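You operate a simulated robot arm through the tools that you are given. There is no shell and no other tool.

You are at the controls of a simulated robot arm. One attempt, no reset.

JOB
Shut the mill's feed, set the gap knob to OPEN, lock it and grease the upper and lower bearings.
Fine: half a turn on each of these two brass knobs; the padlock stays on.

Only the result counts: the job must be done as asked and must still hold three seconds after the hand-in. Knocking over, shifting, dropping, spilling or breaking anything else fails it.

ROBOT AND FRAMES
A 6-joint arm with a two-finger parallel gripper, fixed in place. Base frame: the origin is at the foot of the arm, x ahead of it, y to its left, z up. Readings come in mm, degrees, newtons and seconds.
With the tool pointing down near the work surface it reaches from about 100 to 600 mm from the base axis. Its first joint turns from -66.0 to 66.0 degrees. Payload 2.7 kg.
The TCP is the grasp point between the finger pads, 23 mm short of the fingertips. In the tool frame z runs along the fingers and y along their closing line. Largest opening 94 mm; finger width 38, thickness 10; the body of the gripper, 54 by 96 mm, starts 39 mm behind the TCP.
Orientation is that of the tool frame in the base frame, as a unit quaternion [x, y, z, w]. With the fingers straight down and closing along the base's y, the tool's x points along the base's -x, its y along +y and its z along -z.

CONTROLS
- The arm moves only by the tool step_arm. Its argument "steps" is text: rows parted by semicolons, each of 7 numbers parted by spaces: the shift along the base's x, y, z in units of 250 mm (1.0 is 250 mm), then the turn, a rotation vector about the base's x, y, z in units of 120 degrees (1.0 is 120 degrees), then the finger opening in cm, from 0 to 9.4. In form: dx dy dz ax ay az jaw; .... A call has 1 to 20 rows; each row is the pose to reach, as a shift and turn from the pose commanded when the call began. A call with a number of a shift or a turn outside -1 to 1 is refused whole. A row lasts 0.2 s, in which the tool goes at most 50 mm and 8.6 degrees; a call with a longer step from one row to the next is refused whole, and so is a gripper value outside its range. Where a pose cannot be reached the arm comes as near as it can. A force on the tool above 90 N (or 10 N above the force at the start of the call, whichever is more), or a blocked arm, ends the call early, and 0.2 s more pass. Each finger travels about 45 mm/s and halts on what it meets, pressing with about 25 N; the grip force reading is that of the motor and also rises with nothing between the fingers. The clock runs only during rows and for 0.2 s after the last one: add rows that repeat a pose to give the fingers time. The reply holds the time, the measured pose of the TCP, the force on the tool along the base axes, the opening and the grip force, in the units named above and with some noise, with the torque about the TCP (base axes, N m) and any sound that the robot's microphone picked up, and new pictures: "show" is both (left out), scene, wrist or none.
- Cameras (640 x 400 px; columns grow to the right, rows downward): "scene" is fixed at [81.1, -440.7, 1416.5]; the picture's right is [0.68, -0.74, 0.00], its down [-0.41, -0.38, -0.83] and it looks along [0.61, 0.56, -0.56] (base axes); focal length 278 px, centre (320, 200). "wrist" rides on the gripper at [87, 16, -75] in the tool frame; the picture's right is [-0.18, 0.98, 0.00], its down [-0.58, -0.11, -0.81] and it looks along [-0.79, -0.15, 0.59] (tool axes); focal length 243 px, centre (320, 200). There is no depth. A picture from a camera that has moved, and an enlarged one, comes with that camera's place and axes in the base frame and with its lens. The place of the scene camera against the robot may be out by one fixed shift of up to 18 mm in any direction.
- close_up(camera, box): a new picture of the part [left, top, right, bottom] of that camera's present view, enlarged. The clock stands still meanwhile.
- hand_in(): hands the job in; it is judged then, once.

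Nothing tells you positions but the pictures and the camera data. Unless the task says otherwise, let go and move clear before handing in.

The tools are called after "Request:" by a JSON object that holds its "op" and its "data". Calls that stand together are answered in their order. step_arm: Moves the arm, as the interface text tells. Its arguments: {"type":"object","properties":{"steps":{"type":"string"},"show":{"type":"string","enum":["both","scene","wrist","none"]}},"required":["steps"]} The other tools are called the same way: close_up (camera, box) takes an enlarged picture of a part of a camera's view; hand_in () hands the job in.

At the start:

```text
clock: 0.0
tool_pos: [335.1, -48.8, 1270.3]
tcp_rot: [-0.001, 1.0, 0.002, 0.001]
contact_force: [-1.0, 0.3, -0.4]
moment: [0.02, -0.03, -0.01]
grip_width: 94.0
finger_force: 0.1
```

scene: 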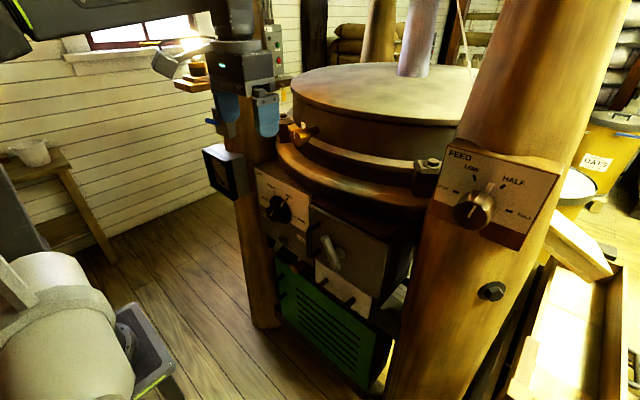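
wrist: 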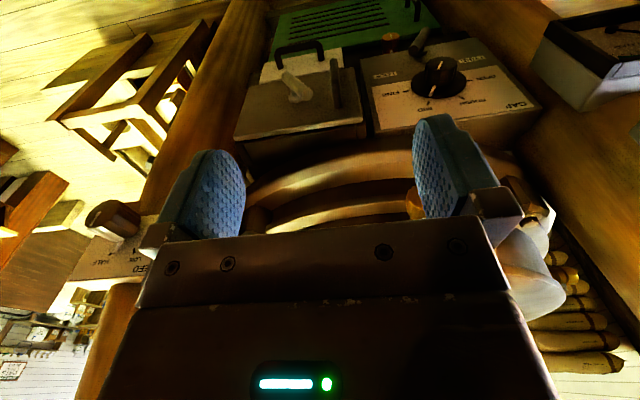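

I see a mill with a FEED knob panel on the right post, a GAP knob panel, a lever and some brass parts. I'll look closer before moving.

Request:
{"op": "close_up", "data": {"camera": "scene", "box": [420, 130, 580, 260]}}

Request:
{"op": "close_up", "data": {"camera": "scene", "box": [240, 150, 400, 260]}}

Request:
{"op": "close_up", "data": {"camera": "scene", "box": [240, 220, 400, 330]}}

Request:
{"op": "close_up", "data": {"camera": "wrist", "box": [360, 20, 560, 150]}}

Request:
{"op": "close_up", "data": {"camera": "wrist", "box": [220, 0, 420, 150]}}

Request:
{"op": "close_up", "data": {"camera": "wrist", "box": [500, 0, 640, 110]}}

Request:
{"op": "close_up", "data": {"camera": "scene", "box": [180, 60, 340, 190]}}

Request:
{"op": "close_up", "data": {"camera": "wrist", "box": [60, 180, 260, 300]}}

```text
3.08 times, centred on (500, 195) of scene
camera zoom: at [81.1, -440.7, 1416.5], right [0.68, -0.74, 0.0], down [-0.41, -0.38, -0.83], along [0.61, 0.56, -0.56], focal length 857 px, centre (-234, 215)
```

zoom: 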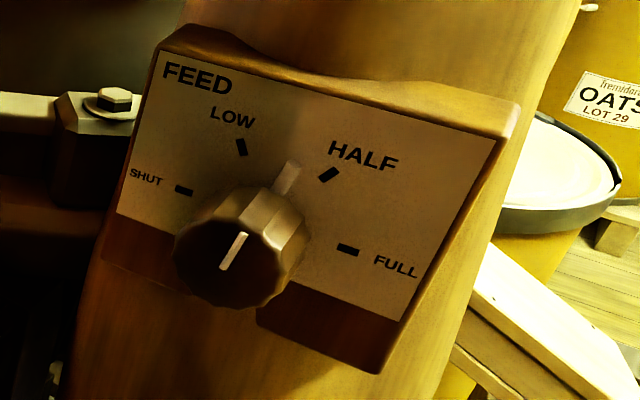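

```text
3.64 times, centred on (320, 205) of scene
camera zoom: at [81.1, -440.7, 1416.5], right [0.68, -0.74, 0.0], down [-0.41, -0.38, -0.83], along [0.61, 0.56, -0.56], focal length 1012 px, centre (320, 182)
```

zoom: 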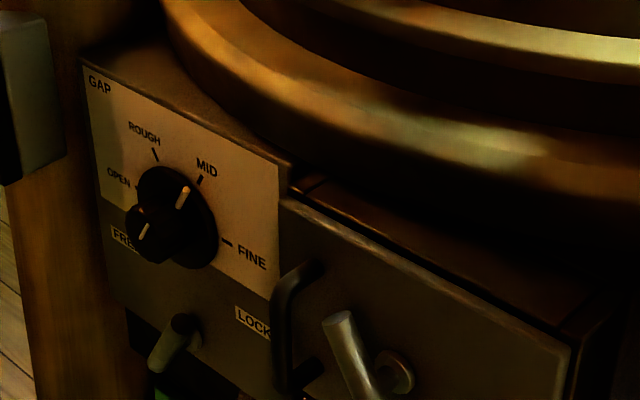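

```text
3.64 times, centred on (320, 275) of scene
camera zoom: at [81.1, -440.7, 1416.5], right [0.68, -0.74, 0.0], down [-0.41, -0.38, -0.83], along [0.61, 0.56, -0.56], focal length 1012 px, centre (320, -73)
```

zoom: 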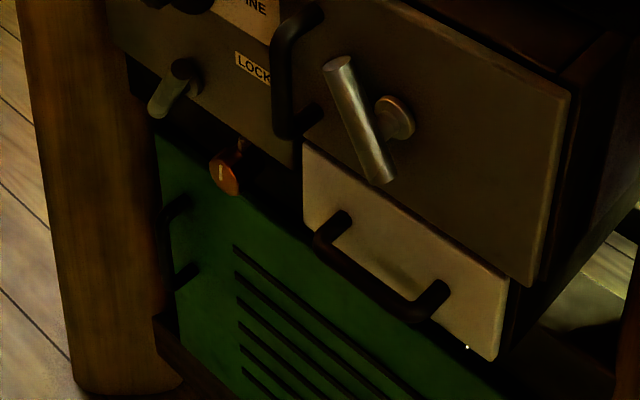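

```text
3.08 times, centred on (460, 85) of wrist
camera zoom: at [249.5, -32.3, 1344.4], right [0.18, 0.98, 0.0], down [0.58, -0.11, 0.81], along [0.79, -0.15, -0.59], focal length 746 px, centre (-111, 554)
```

zoom: 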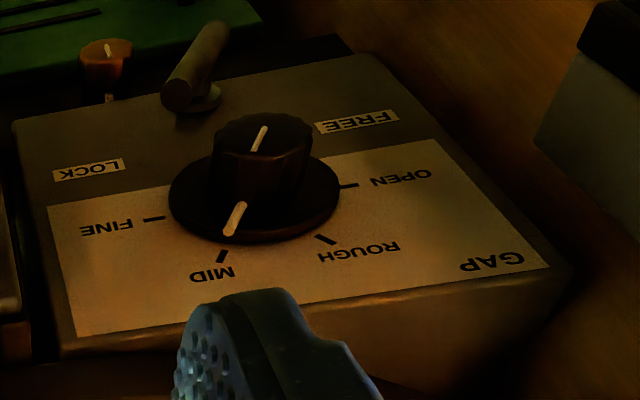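

```text
2.67 times, centred on (320, 75) of wrist
camera zoom: at [249.5, -32.3, 1344.4], right [0.18, 0.98, 0.0], down [0.58, -0.11, 0.81], along [0.79, -0.15, -0.59], focal length 647 px, centre (320, 533)
```

zoom: 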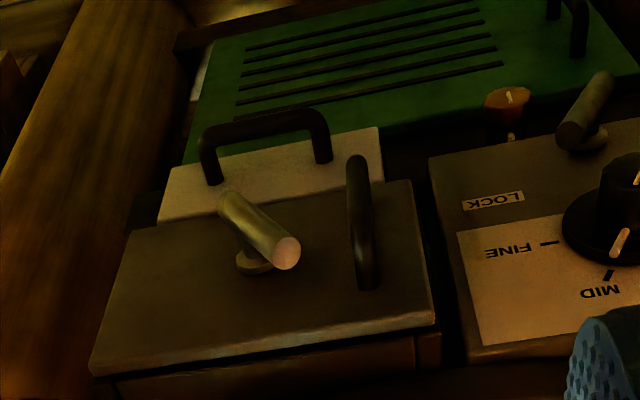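

```text
3.64 times, centred on (570, 55) of wrist
camera zoom: at [249.5, -32.3, 1344.4], right [0.18, 0.98, 0.0], down [0.58, -0.11, 0.81], along [0.79, -0.15, -0.59], focal length 882 px, centre (-589, 727)
```

zoom: 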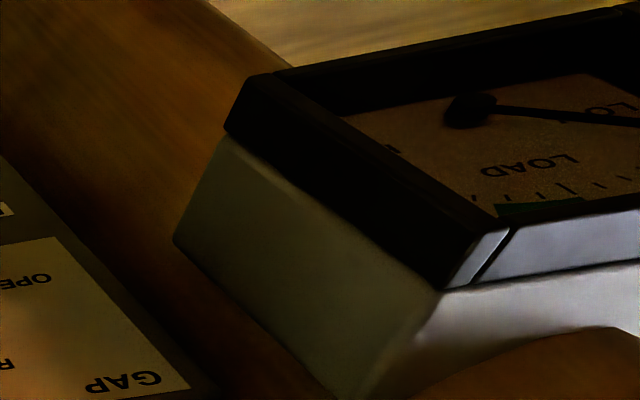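

```text
3.08 times, centred on (260, 125) of scene
camera zoom: at [81.1, -440.7, 1416.5], right [0.68, -0.74, 0.0], down [-0.41, -0.38, -0.83], along [0.61, 0.56, -0.56], focal length 857 px, centre (505, 431)
```

zoom: 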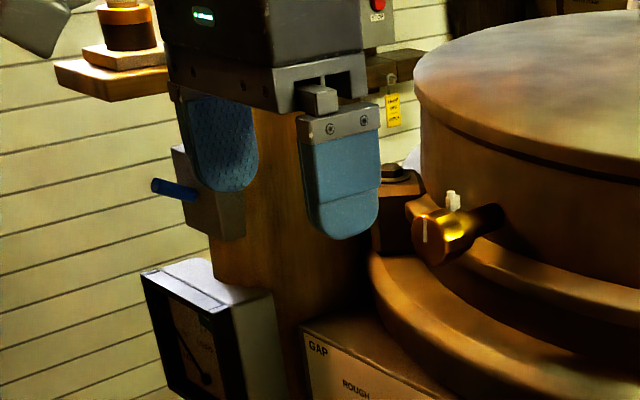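

```text
3.20 times, centred on (160, 240) of wrist
camera zoom: at [249.5, -32.3, 1344.4], right [0.18, 0.98, 0.0], down [0.58, -0.11, 0.81], along [0.79, -0.15, -0.59], focal length 776 px, centre (832, 72)
```

zoom: 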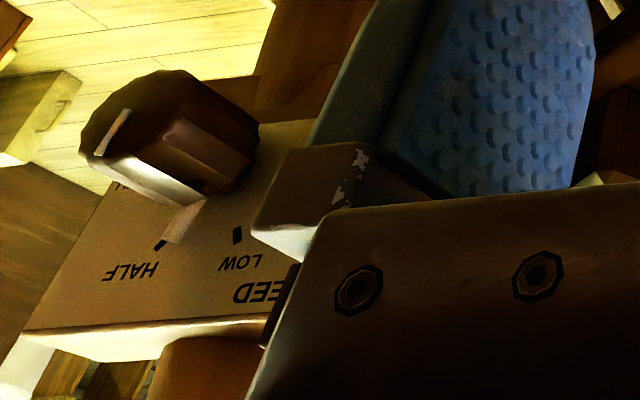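

I take the upper brass knob to be near (509, 37, 1173), the lower near (521, 94, 660), the gap knob near (536, 150, 880) and the feed knob near (470, -384, 1172). I'll tilt the wrist so its camera looks straight ahead and study each one.

Request:
{"op": "step_arm", "data": {"steps": "-0.03 0.05 -0.05 0 -0.06 0 9.4; -0.06 0.1 -0.1 0 -0.12 0 9.4; -0.09 0.15 -0.15 0 -0.18 0 9.4; -0.12 0.2 -0.2 0 -0.24 0 9.4; -0.15 0.25 -0.25 0 -0.3 0 9.4; -0.18 0.3 -0.35 0 -0.3 0 9.4"}}

```text
clock: 1.4
tool_pos: [291.0, 25.6, 1182.1]
tcp_rot: [0.0, 0.95, 0.001, 0.311]
contact_force: [0.3, 0.1, 0.0]
moment: [0.05, -0.02, -0.02]
grip_width: 93.9
finger_force: 0.0
camera wrist: at [177.7, 41.5, 1190.8], right [0.15, 0.98, 0.11], down [-0.01, -0.11, 0.99], along [0.99, -0.15, -0.01], focal length 243 px, centre (320, 200)
```

scene: 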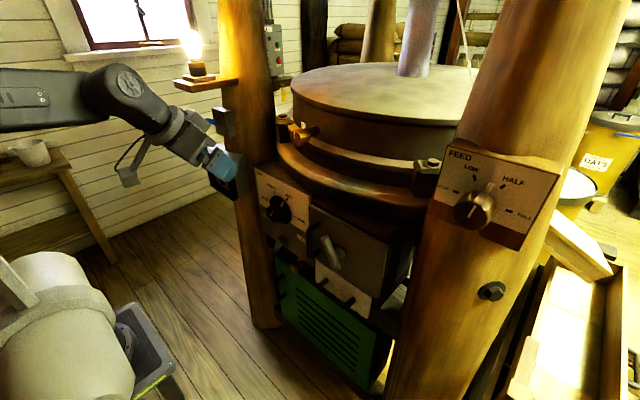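
wrist: 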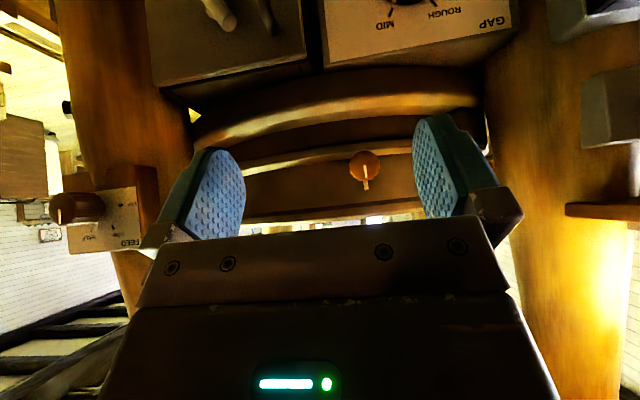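

The upper brass knob faces the arm squarely. Next I go down for a front view of the gap panel, lever and lower knob.

Request:
{"op": "close_up", "data": {"camera": "wrist", "box": [310, 130, 420, 200]}}

Request:
{"op": "close_up", "data": {"camera": "wrist", "box": [40, 150, 170, 260]}}

Request:
{"op": "step_arm", "data": {"steps": "0 0 -0.19 0 0 0 9.4; 0 0.05 -0.38 0 0 0 9.4; 0 0.1 -0.57 0 0 0 9.4; 0 0.15 -0.76 0 0 0 9.4; 0 0.2 -0.95 0 0 0 9.4"}}

```text
5.71 times, centred on (365, 165) of wrist
camera zoom: at [177.7, 41.5, 1190.8], right [0.15, 0.98, 0.11], down [-0.01, -0.11, 0.99], along [0.99, -0.15, -0.01], focal length 1386 px, centre (63, 400)
```

zoom: 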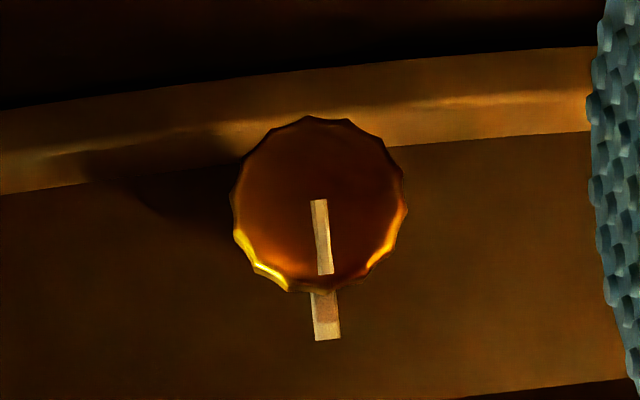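

```text
3.64 times, centred on (105, 205) of wrist
camera zoom: at [177.7, 41.5, 1190.8], right [0.15, 0.98, 0.11], down [-0.01, -0.11, 0.99], along [0.99, -0.15, -0.01], focal length 882 px, centre (1102, 182)
```

zoom: 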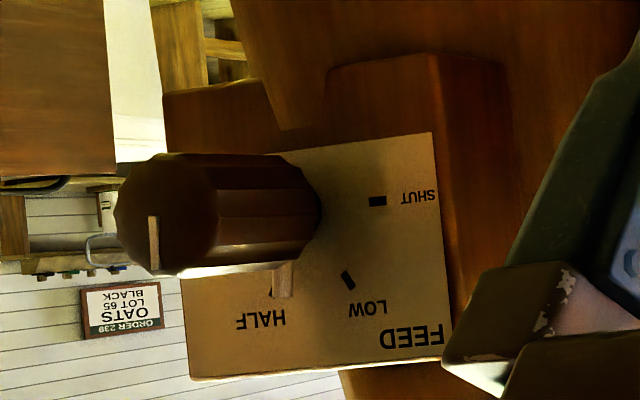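

```text
clock: 2.6
tool_pos: [355.2, 75.9, 1006.6]
tcp_rot: [-0.004, 0.956, 0.004, 0.295]
contact_force: [0.8, -0.3, 0.2]
moment: [-0.02, 0.0, 0.01]
grip_width: 94.2
finger_force: 0.0
out of reach, approached as far as the arm can: row 3, 4, 5
camera wrist: at [241.2, 90.5, 1019.6], right [0.14, 0.98, 0.11], down [0.03, -0.11, 0.99], along [0.99, -0.14, -0.04], focal length 243 px, centre (320, 200)
```

scene: 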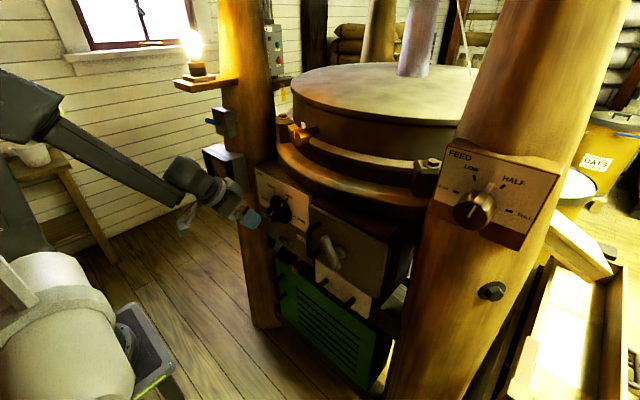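
wrist: 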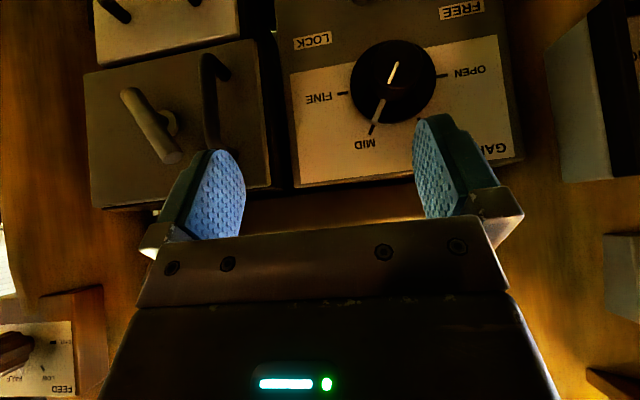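

The gap knob points to MID with OPEN on the left, and the lever with LOCK/FREE labels is above in this (upside-down) view. The arm couldn't go that low so far back, so I'll approach a bit further forward and lower.

Request:
{"op": "step_arm", "data": {"steps": "0.08 0 0 0 0 0 9.4; 0.16 0 0 0 0 0 9.4; 0.24 0 0 0 0 0 9.4; 0.28 0 -0.1 0 0 0 9.4; 0.28 0 -0.2 0 0 0 9.4"}}

```text
clock: 3.8
tool_pos: [360.5, 89.3, 896.6]
tcp_rot: [0.001, 0.951, -0.004, 0.309]
contact_force: [-0.1, -0.1, -0.5]
moment: [0.02, 0.0, 0.0]
grip_width: 94.1
finger_force: 0.0
out of reach, approached as far as the arm can: row 1, 2, 4, 5
camera wrist: at [246.7, 105.1, 906.4], right [0.15, 0.98, 0.1], down [-0.01, -0.1, 0.99], along [0.99, -0.15, -0.01], focal length 243 px, centre (320, 200)
```

scene: 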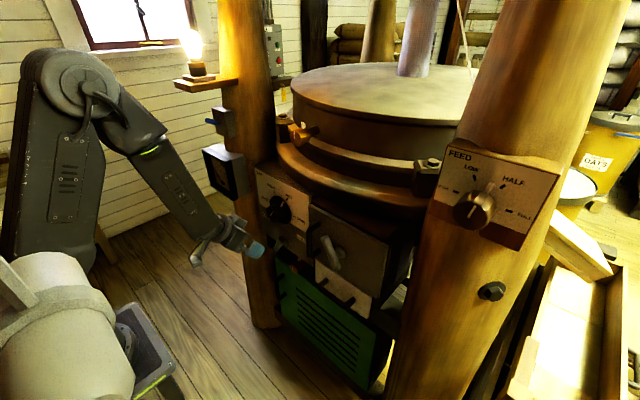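
wrist: 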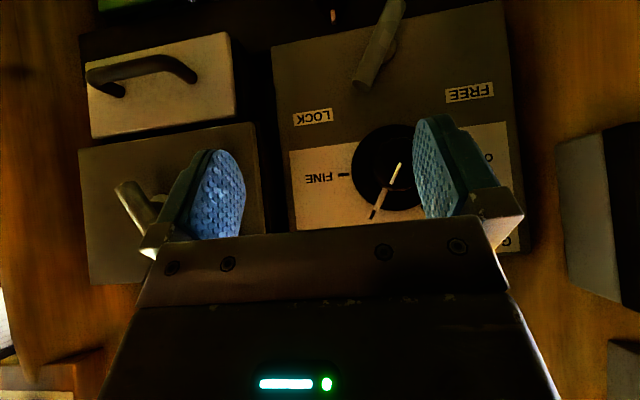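

Better. I continue lower to see the lever and lower brass knob face-on.

Request:
{"op": "close_up", "data": {"camera": "wrist", "box": [270, 0, 530, 160]}}

Request:
{"op": "step_arm", "data": {"steps": "0 0 -0.1 0 0 0 9.4; 0 0 -0.25 0 0 0 9.4; 0 0 -0.4 0 0 0 9.4; 0 0 -0.5 0 0 0 9.4; 0 0 -0.6 0 0 0 9.4"}}

```text
2.46 times, centred on (400, 80) of wrist
camera zoom: at [246.7, 105.1, 906.4], right [0.15, 0.98, 0.1], down [-0.01, -0.1, 0.99], along [0.99, -0.15, -0.01], focal length 597 px, centre (123, 495)
```

zoom: 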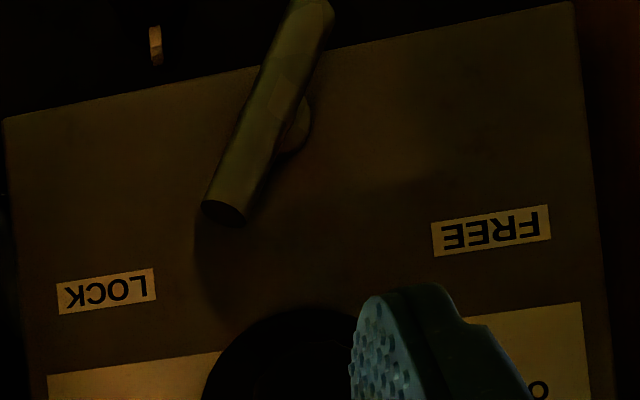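

```text
clock: 5.0
tool_pos: [394.7, 91.0, 768.3]
tcp_rot: [-0.012, 0.953, -0.037, 0.301]
contact_force: [0.7, 0.1, 0.2]
moment: [0.02, 0.03, -0.03]
grip_width: 94.1
finger_force: 0.0
out of reach, approached as far as the arm can: row 1, 2, 3, 4, 5
camera wrist: at [281.6, 106.3, 777.6], right [0.15, 0.99, 0.03], down [0.01, -0.03, 1.0], along [0.99, -0.15, -0.02], focal length 243 px, centre (320, 200)
```

scene: 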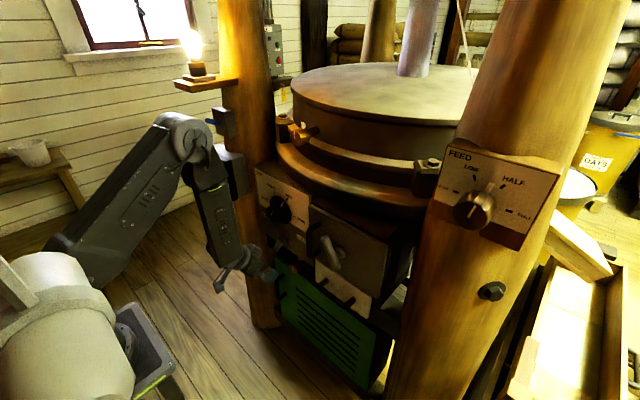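
wrist: 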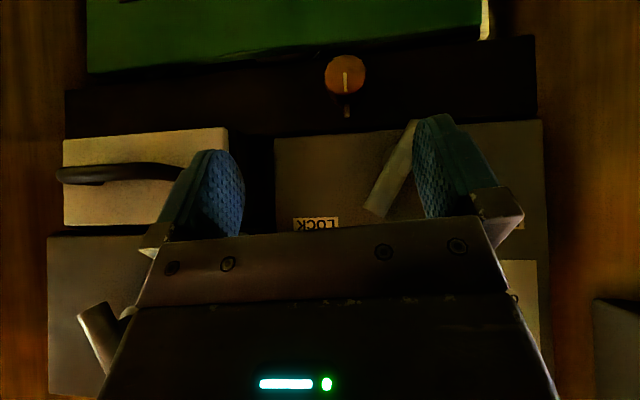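

The lever bar sits at about (520, 150, 740) and the lower brass knob is just under the gap box. I shift left so the lever shows between the fingers.

Request:
{"op": "step_arm", "data": {"steps": "0.1 0.1 0.1 0 0 0 9.4; 0.16 0.2 0.16 0 0 0 9.4; 0.16 0.26 0.16 0 0 0 9.4; 0.16 0.26 0.16 0 0 0 9.4"}}

Request:
{"op": "close_up", "data": {"camera": "wrist", "box": [220, 0, 440, 240]}}

Request:
{"op": "close_up", "data": {"camera": "scene", "box": [230, 210, 330, 290]}}

```text
clock: 6.0
tool_pos: [434.5, 154.4, 808.6]
tcp_rot: [-0.013, 0.953, -0.036, 0.301]
contact_force: [0.3, -0.5, -0.2]
moment: [-0.01, -0.05, 0.0]
grip_width: 93.9
finger_force: 0.1
camera wrist: at [321.0, 170.5, 819.1], right [0.15, 0.99, 0.03], down [0.02, -0.03, 1.0], along [0.99, -0.15, -0.02], focal length 243 px, centre (320, 200)
```

scene: 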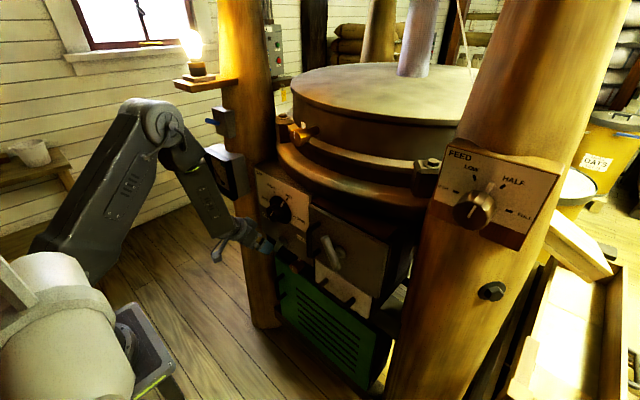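
wrist: 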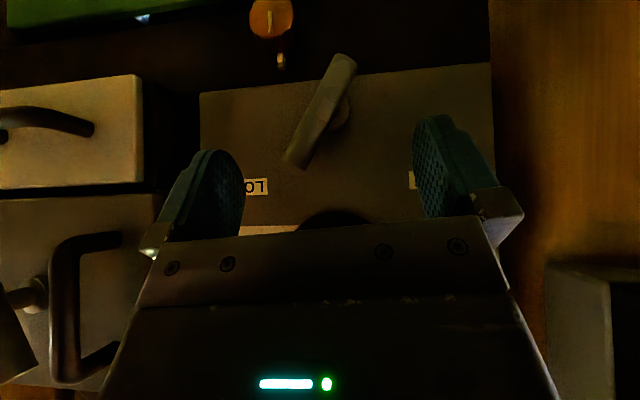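

```text
1.67 times, centred on (330, 120) of wrist
camera zoom: at [321.0, 170.5, 819.1], right [0.15, 0.99, 0.03], down [0.02, -0.03, 1.0], along [0.99, -0.15, -0.02], focal length 404 px, centre (303, 333)
```

zoom: 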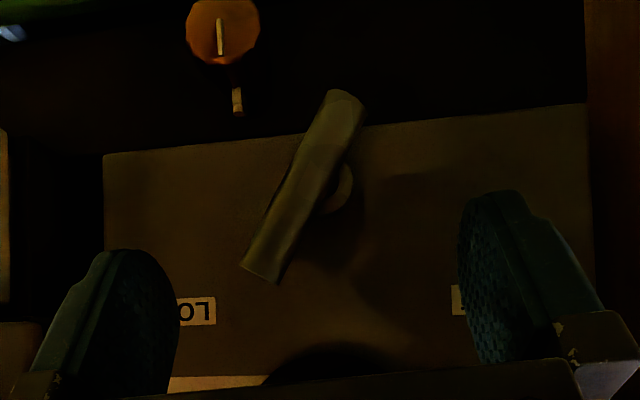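

```text
5.00 times, centred on (280, 250) of scene
camera zoom: at [81.2, -440.7, 1416.5], right [0.68, -0.74, 0.0], down [-0.41, -0.38, -0.83], along [0.61, 0.56, -0.56], focal length 1392 px, centre (520, -50)
```

zoom: 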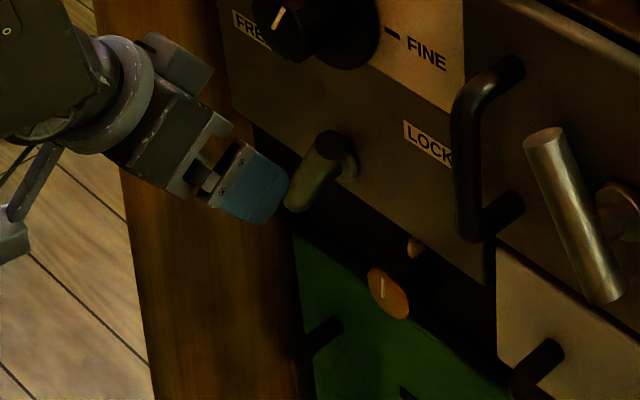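

The feed knob's axis I take at about y -383, z 1160 with the plate at x 525, facing the arm, and pointing at HALF; SHUT is 120° anticlockwise. I'll travel there by going back and up first.

Request:
{"op": "step_arm", "data": {"steps": "-0.12 -0.08 0.1 0 0 0 9.4; -0.22 -0.2 0.22 0 0 0 9.4; -0.3 -0.32 0.34 0 0 0 9.4; -0.34 -0.46 0.46 0 0 0 9.4; -0.34 -0.58 0.6 0 0 0 9.4; -0.34 -0.7 0.75 0 0 0 9.4; -0.34 -0.82 0.9 0 0 0 9.4; -0.3 -0.98 0.98 0 0 0 9.4"}}

```text
clock: 7.8
tool_pos: [360.7, -92.2, 1053.8]
tcp_rot: [-0.012, 0.953, -0.035, 0.3]
contact_force: [0.3, -0.3, -0.5]
moment: [-0.05, 0.03, -0.01]
grip_width: 93.9
finger_force: 0.1
out of reach, approached as far as the arm can: row 5, 6
camera wrist: at [247.8, -76.1, 1063.4], right [0.15, 0.99, 0.03], down [0.01, -0.03, 1.0], along [0.99, -0.15, -0.02], focal length 243 px, centre (320, 200)
```

scene: 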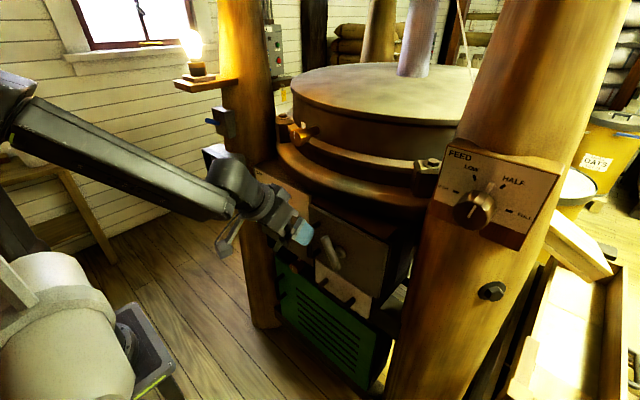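
wrist: 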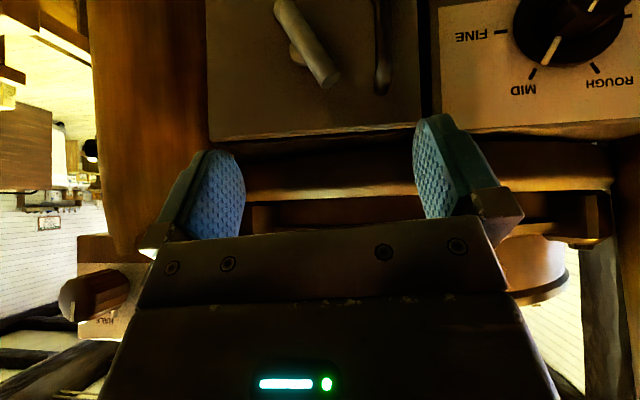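

Now I swing over to the feed side and level the tool.

Request:
{"op": "step_arm", "data": {"steps": "0.01 -0.12 0.08 0 0 0 9.4; 0.03 -0.26 0.17 0 0 0 9.4; 0.05 -0.42 0.25 0.004 -0.057 0.002 9.4; 0.06 -0.58 0.32 0.008 -0.114 0.004 9.4; 0.08 -0.74 0.38 0.013 -0.172 0.006 9.4; 0.08 -0.87 0.385 0.017 -0.229 0.008 9.4; 0.08 -0.87 0.385 0.021 -0.286 0.01 9.4; 0.08 -0.87 0.385 0.026 -0.343 0.012 9.4; 0.08 -0.87 0.385 0.03 -0.4 0.014 9.4; 0.08 -0.87 0.385 0.034 -0.4575 0.016 9.4"}}

```text
clock: 10.0
tool_pos: [378.4, -307.7, 1149.4]
tcp_rot: [0.0, 0.707, -0.001, 0.707]
contact_force: [0.5, 0.2, -0.2]
moment: [0.02, -0.02, 0.0]
grip_width: 93.9
finger_force: 0.1
camera wrist: at [304.2, -292.3, 1062.4], right [0.0, 0.98, 0.18], down [-0.81, -0.11, 0.58], along [0.59, -0.15, 0.79], focal length 243 px, centre (320, 200)
```

scene: 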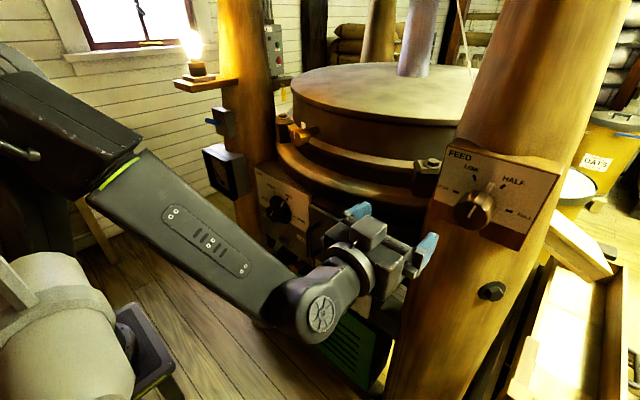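
wrist: 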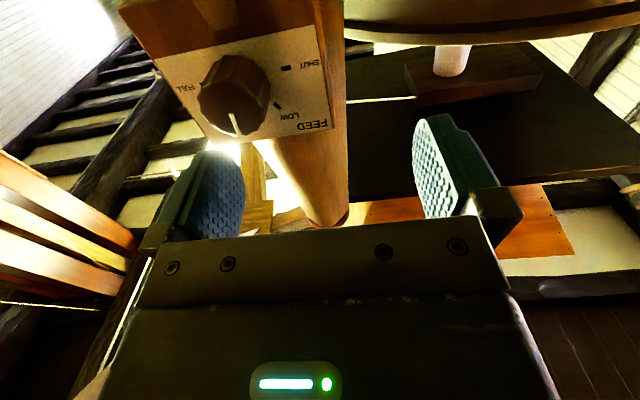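

Request:
{"op": "close_up", "data": {"camera": "wrist", "box": [130, 20, 350, 160]}}

Request:
{"op": "step_arm", "data": {"steps": "0 -0.15 0.02 0.06 0 0 9.4; 0 -0.3 0.04 0.12 0 0 9.4; 0 -0.3 0.04 0.18 0 0 9.4; 0 -0.3 0.04 0.25 0 0 9.4; 0 -0.3 0.04 0.32 0 0 9.4; 0 -0.3 0.04 0.38 0 0 9.4; 0 -0.3 0.04 0.44 0 0 9.4; 0 -0.3 0.04 0.5 0 0 9.4"}}

Request:
{"op": "close_up", "data": {"camera": "wrist", "box": [200, 20, 440, 180]}}

```text
2.86 times, centred on (240, 90) of wrist
camera zoom: at [304.2, -292.3, 1062.4], right [0.0, 0.98, 0.18], down [-0.81, -0.11, 0.58], along [0.59, -0.15, 0.79], focal length 693 px, centre (549, 514)
```

zoom: 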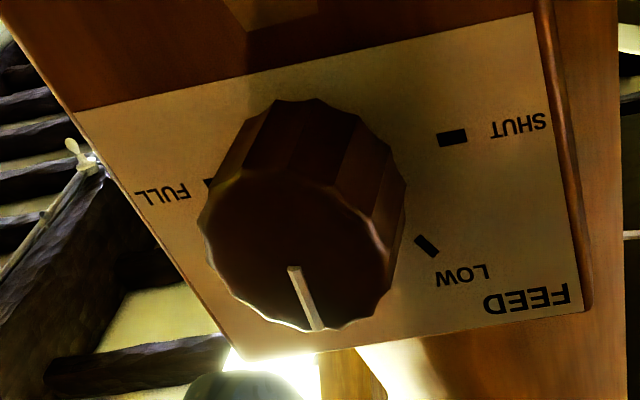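

```text
clock: 11.8
tool_pos: [378.8, -382.6, 1159.0]
tcp_rot: [0.354, 0.612, 0.355, 0.611]
contact_force: [0.1, 0.0, -0.4]
moment: [0.01, 0.02, 0.0]
grip_width: 94.3
finger_force: 0.0
camera wrist: at [304.4, -300.0, 1130.4], right [0.0, 0.33, 0.94], down [-0.81, -0.56, 0.2], along [0.59, -0.76, 0.27], focal length 243 px, centre (320, 200)
```

scene: 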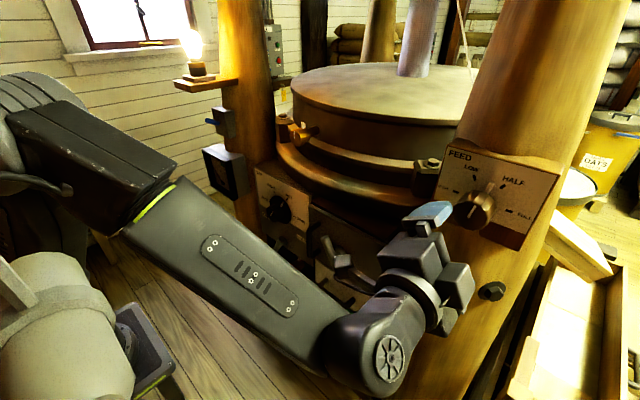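
wrist: 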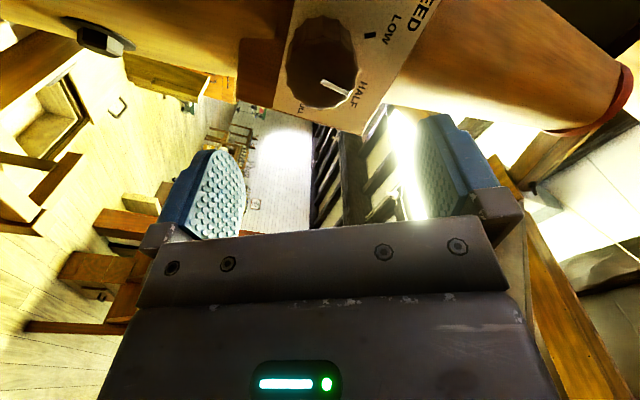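

```text
2.50 times, centred on (320, 100) of wrist
camera zoom: at [304.4, -300.0, 1130.4], right [0.0, 0.33, 0.94], down [-0.81, -0.56, 0.2], along [0.59, -0.76, 0.27], focal length 606 px, centre (320, 450)
```

zoom: 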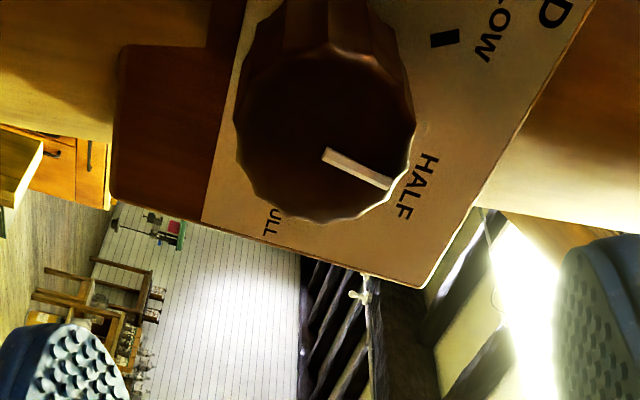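

The feed knob's cap centre triangulates to (478, -382, 1160), about 53 mm across, in line with the tool. I move in and close on it.

Request:
{"op": "step_arm", "data": {"steps": "0.12 0 0.004 0 0 0 9.4; 0.24 0 0.004 0 0 0 9.4; 0.36 0 0.004 0 0 0 9.4; 0.43 0 0.004 0 0 0 9.4; 0.43 0 0.004 0 0 0 9.4"}}

Request:
{"op": "step_arm", "data": {"steps": "0 0 0 0 0 0 7; 0 0 0 0 0 0 5.4; 0 0 0 0 0 0 4.6; 0 0 0 0 0 0 4.6; 0 0 0 0 0 0 4.6"}}

```text
clock: 13.0
tool_pos: [486.7, -382.0, 1159.3]
tcp_rot: [0.353, 0.612, 0.354, 0.612]
contact_force: [-0.5, -0.3, -0.3]
moment: [0.01, 0.02, 0.01]
grip_width: 94.0
finger_force: 0.1
camera wrist: at [412.5, -299.7, 1130.1], right [0.0, 0.33, 0.94], down [-0.81, -0.56, 0.2], along [0.59, -0.76, 0.27], focal length 243 px, centre (320, 200)
```

scene: 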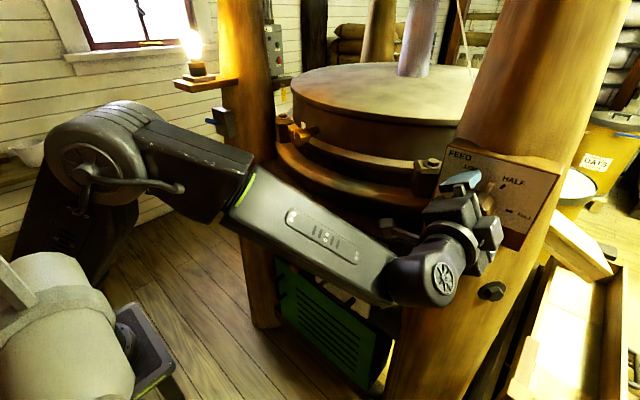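
wrist: 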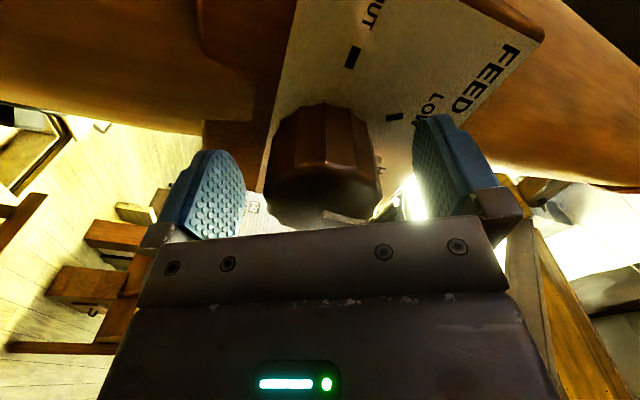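

```text
clock: 14.2
tool_pos: [486.2, -381.1, 1159.9]
tcp_rot: [0.35, 0.613, 0.355, 0.613]
contact_force: [-0.5, 4.7, 8.8]
moment: [0.04, 0.77, 0.0]
grip_width: 49.6
finger_force: 45.0
camera wrist: at [412.2, -299.3, 1131.0], right [0.0, 0.33, 0.94], down [-0.8, -0.56, 0.2], along [0.59, -0.76, 0.27], focal length 243 px, centre (320, 200)
```

scene: 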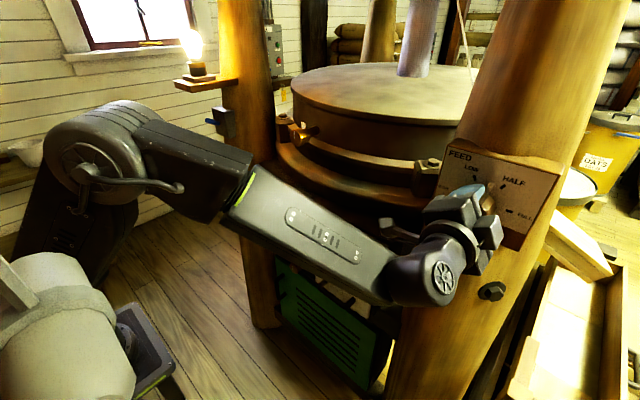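
wrist: 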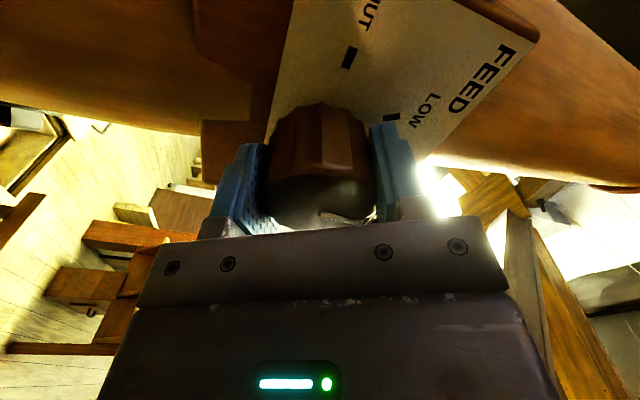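

The grip is firm and slightly off centre; I nudge 1.5 mm and turn anticlockwise most of the way.

Request:
{"op": "step_arm", "data": {"steps": "0 0.003 0.006 0 0 0 4.6; 0 0.003 0.006 -0.066 0 0 4.6; 0 0.003 0.006 -0.132 0 0 4.6; 0 0.003 0.006 -0.198 0 0 4.6; 0 0.003 0.006 -0.264 0 0 4.6; 0 0.003 0.006 -0.33 0 0 4.6; 0 0.003 0.006 -0.396 0 0 4.6; 0 0.003 0.006 -0.462 0 0 4.6; 0 0.003 0.006 -0.528 0 0 4.6"}}

```text
clock: 16.2
tool_pos: [487.5, -379.1, 1162.0]
tcp_rot: [-0.022, 0.708, -0.022, 0.706]
contact_force: [-5.5, 23.3, -0.2]
moment: [0.01, 0.55, -0.49]
grip_width: 49.4
finger_force: 44.5
camera wrist: at [412.3, -370.0, 1074.2], right [0.0, 0.99, 0.12], down [-0.8, -0.08, 0.59], along [0.59, -0.1, 0.8], focal length 243 px, centre (320, 200)
```

scene: 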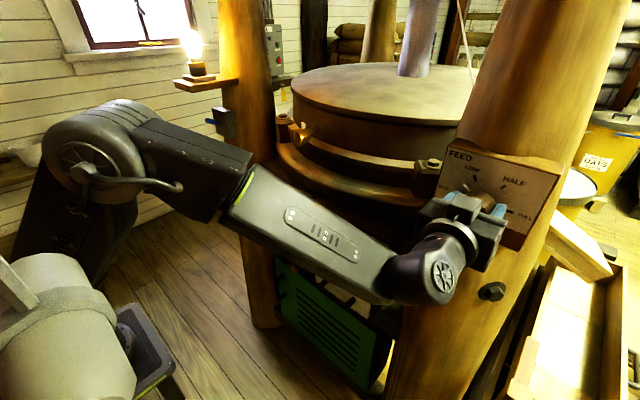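
wrist: 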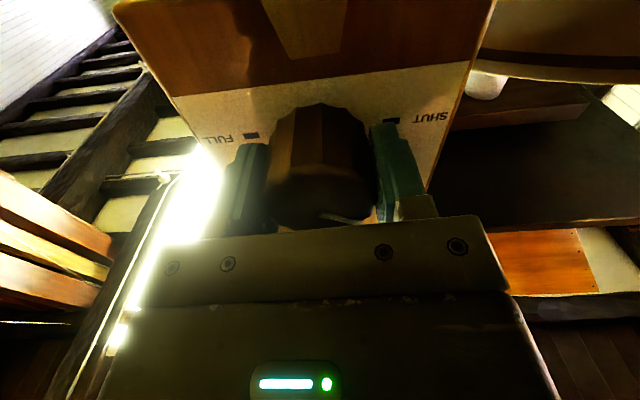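

The knob is turning with the fingers. I relieve the side load and finish the remaining turn to SHUT.

Request:
{"op": "step_arm", "data": {"steps": "0 0.012 0 0 0 0 4.6; 0 0.012 0 -0.067 0 0 4.6; 0 0.012 0 -0.134 0 0 4.6; 0 0.012 0 -0.2 0 0 4.6; 0 0.012 0 -0.267 0 0 4.6; 0 0.012 0 -0.334 0 0 4.6; 0 0.012 0 -0.4 0 0 4.6; 0 0.012 0 -0.467 0 0 4.6; 0 0.012 0 -0.467 0 0 4.6"}}

Request:
{"op": "close_up", "data": {"camera": "wrist", "box": [200, 20, 460, 240]}}

Request:
{"op": "close_up", "data": {"camera": "scene", "box": [420, 130, 580, 260]}}

```text
clock: 18.2
tool_pos: [486.9, -379.1, 1161.9]
tcp_rot: [-0.351, 0.615, -0.352, 0.612]
contact_force: [-3.2, 10.3, -6.3]
moment: [0.17, 0.0, -0.11]
grip_width: 50.9
finger_force: 6.2
camera wrist: at [411.9, -445.7, 1103.5], right [0.0, 0.66, -0.75], down [-0.8, 0.45, 0.39], along [0.59, 0.61, 0.53], focal length 243 px, centre (320, 200)
```

scene: 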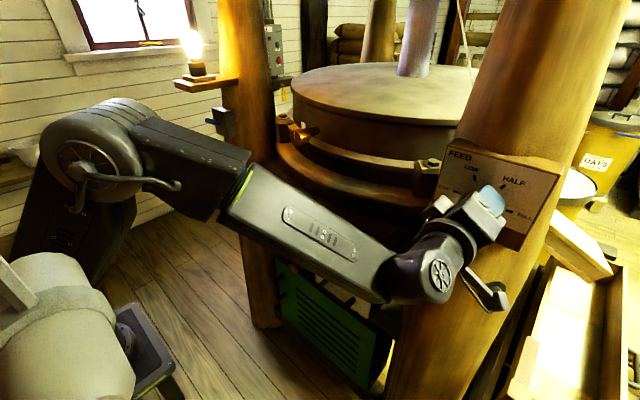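
wrist: 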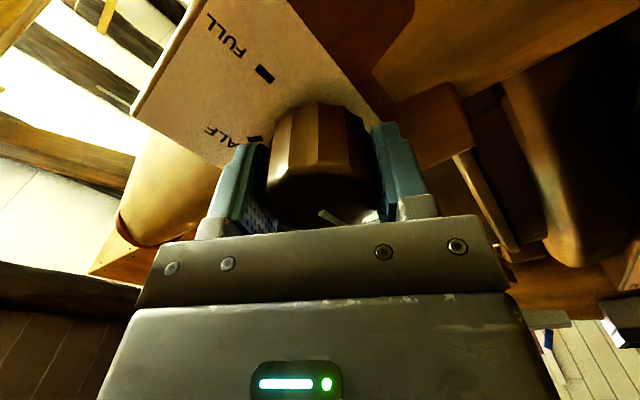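

```text
1.82 times, centred on (330, 130) of wrist
camera zoom: at [411.9, -445.7, 1103.5], right [0.0, 0.66, -0.75], down [-0.8, 0.45, 0.39], along [0.59, 0.61, 0.53], focal length 441 px, centre (302, 327)
```

zoom: 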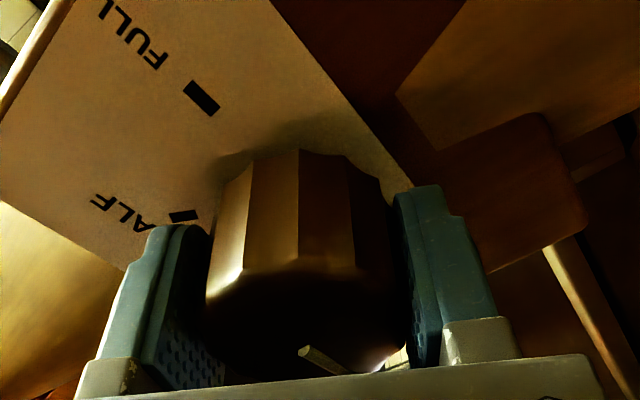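

```text
3.08 times, centred on (500, 195) of scene
camera zoom: at [81.1, -440.4, 1416.5], right [0.68, -0.74, 0.0], down [-0.41, -0.38, -0.83], along [0.61, 0.56, -0.56], focal length 857 px, centre (-234, 215)
```

zoom: 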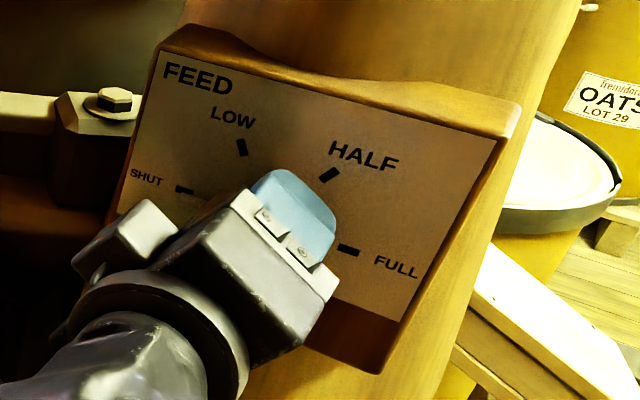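

The cap mark stayed fixed relative to the fingers, so it should now be at SHUT. I release, back out and check.

Request:
{"op": "step_arm", "data": {"steps": "0 0 0 0 0 0 6.5; 0 0 0 0 0 0 8; 0 0 0 0 0 0 9.4; 0 0 0 0 0 0 9.4; -0.12 0 0 0 0 0 9.4; -0.28 0 0 0 0 0 9.4; -0.44 0 0 0 0 0 9.4"}}

Request:
{"op": "close_up", "data": {"camera": "wrist", "box": [200, 0, 440, 180]}}

Request:
{"op": "close_up", "data": {"camera": "scene", "box": [420, 130, 580, 260]}}

```text
clock: 19.8
tool_pos: [377.2, -378.6, 1164.6]
tcp_rot: [-0.351, 0.615, -0.35, 0.614]
contact_force: [-0.3, 0.3, 0.9]
moment: [-0.02, 0.0, -0.02]
grip_width: 94.0
finger_force: 0.1
camera wrist: at [302.2, -445.7, 1105.6], right [0.0, 0.66, -0.75], down [-0.81, 0.45, 0.39], along [0.59, 0.61, 0.53], focal length 243 px, centre (320, 200)
```

scene: 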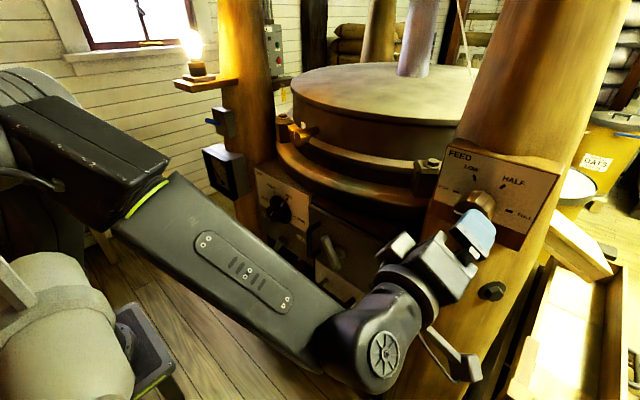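
wrist: 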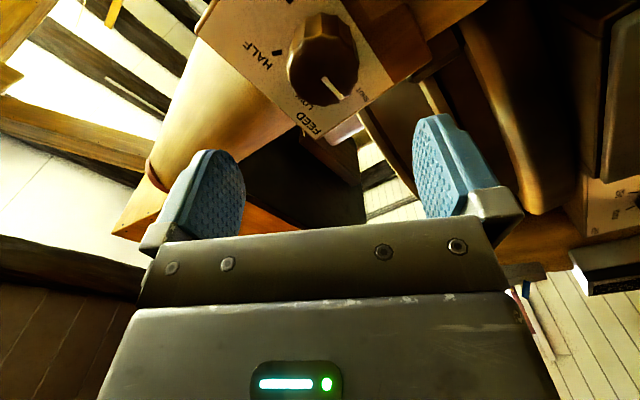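

```text
2.22 times, centred on (320, 90) of wrist
camera zoom: at [302.2, -445.7, 1105.6], right [0.0, 0.66, -0.75], down [-0.81, 0.45, 0.39], along [0.59, 0.61, 0.53], focal length 539 px, centre (320, 444)
```

zoom: 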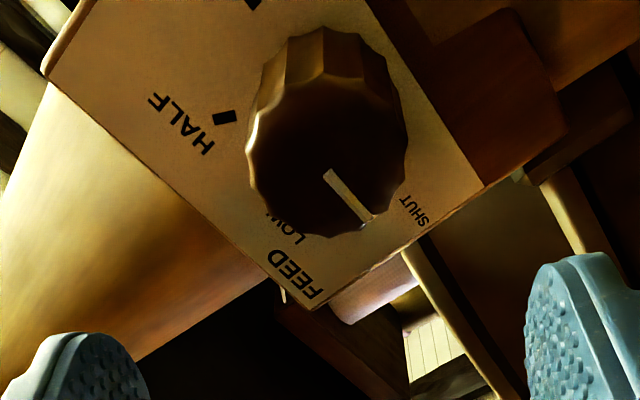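

```text
3.08 times, centred on (500, 195) of scene
camera zoom: at [81.2, -440.7, 1416.5], right [0.68, -0.74, 0.0], down [-0.41, -0.38, -0.83], along [0.61, 0.56, -0.56], focal length 857 px, centre (-234, 215)
```

zoom: 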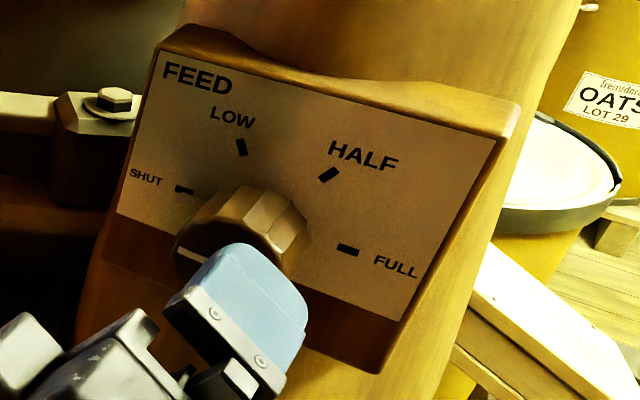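

The mark now lies exactly horizontal toward SHUT, so the knob reached the SHUT position. I roll the tool back and move off toward the gap knob.

Request:
{"op": "step_arm", "data": {"steps": "0 0 0 0.066 0 0 9.4; 0 0 0 0.132 0 0 9.4; 0 0.02 0 0.198 0 0 9.4; 0 0.06 0 0.264 0 0 9.4; 0 0.1 0 0.33 0 0 9.4; 0 0.14 0 0.396 0 0 9.4; 0 0.18 0 0.462 0 0 9.4; 0 0.22 0 0.528 0 0 9.4; 0 0.26 0 0.594 0 0 9.4; 0 0.3 0 0.66 0 0 9.4; 0 0.34 0 0.726 0 0 9.4; 0 0.37 0 0.792 0 0 9.4; 0 0.4 0 0.858 0 0 9.4; 0 0.4 0 0.924 0 0 9.4; 0 0.4 0 0.99 0 0 9.4"}}

Request:
{"op": "close_up", "data": {"camera": "scene", "box": [420, 130, 580, 260]}}

```text
clock: 23.0
tool_pos: [375.0, -279.9, 1161.9]
tcp_rot: [0.35, 0.614, 0.352, 0.613]
contact_force: [0.5, -0.5, -0.5]
moment: [0.03, 0.02, 0.03]
grip_width: 94.0
finger_force: 0.1
camera wrist: at [301.4, -197.5, 1132.0], right [0.0, 0.34, 0.94], down [-0.81, -0.56, 0.2], along [0.59, -0.76, 0.27], focal length 243 px, centre (320, 200)
```

scene: 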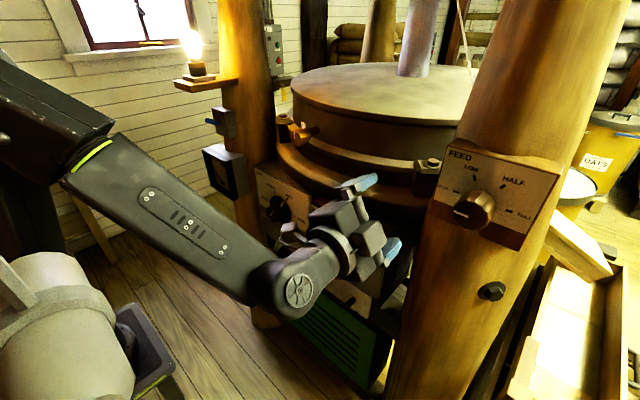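
wrist: 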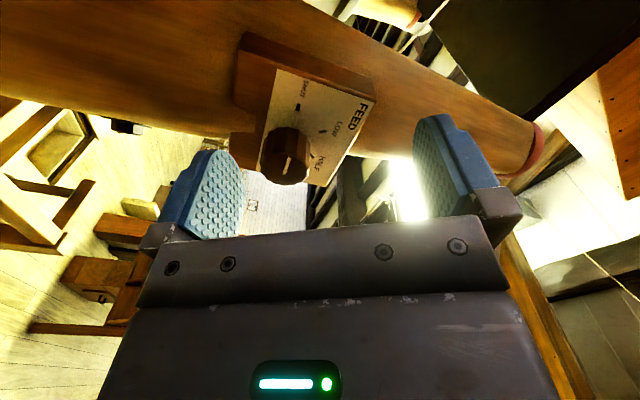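

```text
3.08 times, centred on (500, 195) of scene
camera zoom: at [81.1, -440.7, 1416.5], right [0.68, -0.74, 0.0], down [-0.41, -0.38, -0.83], along [0.61, 0.56, -0.56], focal length 857 px, centre (-234, 215)
```

zoom: 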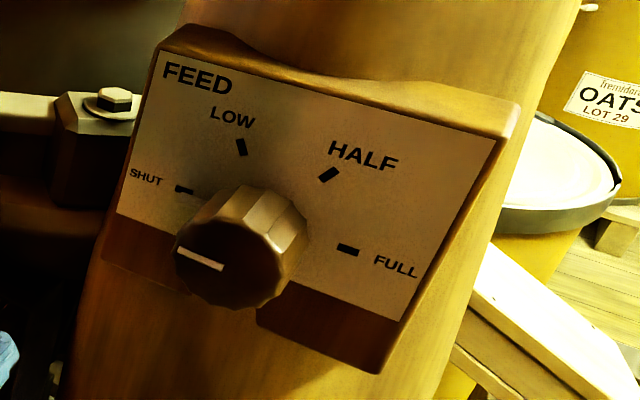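

Request:
{"op": "close_up", "data": {"camera": "wrist", "box": [240, 60, 390, 200]}}

Request:
{"op": "step_arm", "data": {"steps": "-0.02 0.1 -0.02 0 0.065 0 9.4; -0.04 0.22 -0.05 0 0.13 0 9.4; -0.06 0.36 -0.1 0 0.195 0 9.4; -0.07 0.52 -0.18 0 0.26 0 9.4; -0.07 0.66 -0.28 0 0.325 0 9.4; -0.06 0.78 -0.4 0 0.39 0 9.4; -0.04 0.88 -0.5 0 0.45 0 9.4"}}

```text
2.86 times, centred on (315, 130) of wrist
camera zoom: at [301.4, -197.5, 1132.0], right [0.0, 0.34, 0.94], down [-0.81, -0.56, 0.2], along [0.59, -0.76, 0.27], focal length 693 px, centre (334, 400)
```

zoom: 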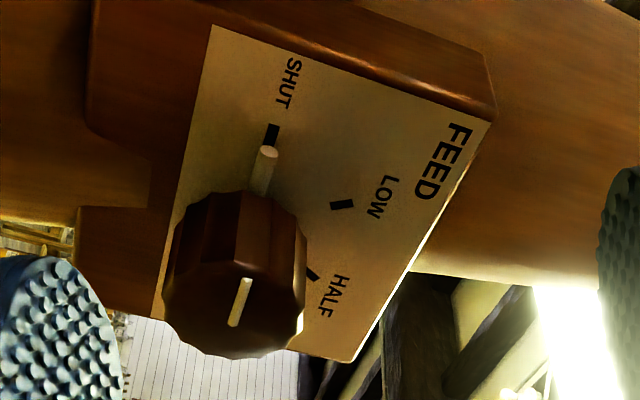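

```text
clock: 24.6
tool_pos: [366.1, -60.1, 1036.0]
tcp_rot: [0.471, 0.826, 0.152, 0.269]
contact_force: [0.0, 1.5, 0.7]
moment: [-0.03, 0.01, 0.03]
grip_width: 94.0
finger_force: 0.0
camera wrist: at [297.8, 22.0, 1079.3], right [0.76, 0.34, 0.55], down [-0.31, -0.56, 0.77], along [0.57, -0.76, -0.32], focal length 243 px, centre (320, 200)
```

scene: 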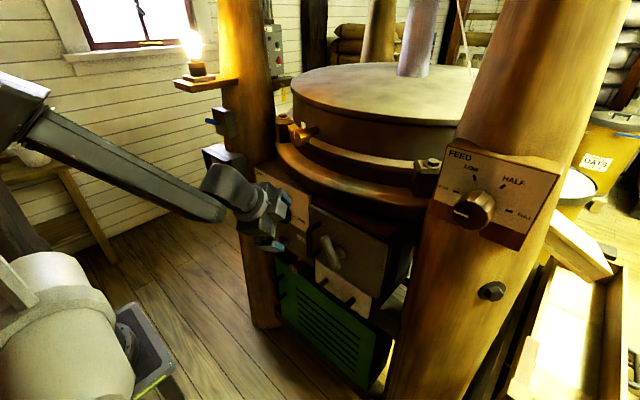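
wrist: 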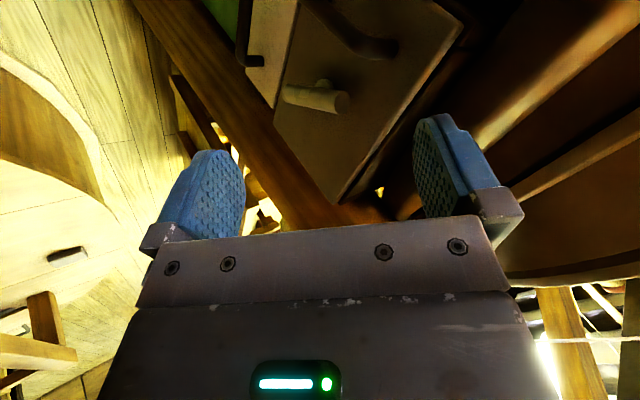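

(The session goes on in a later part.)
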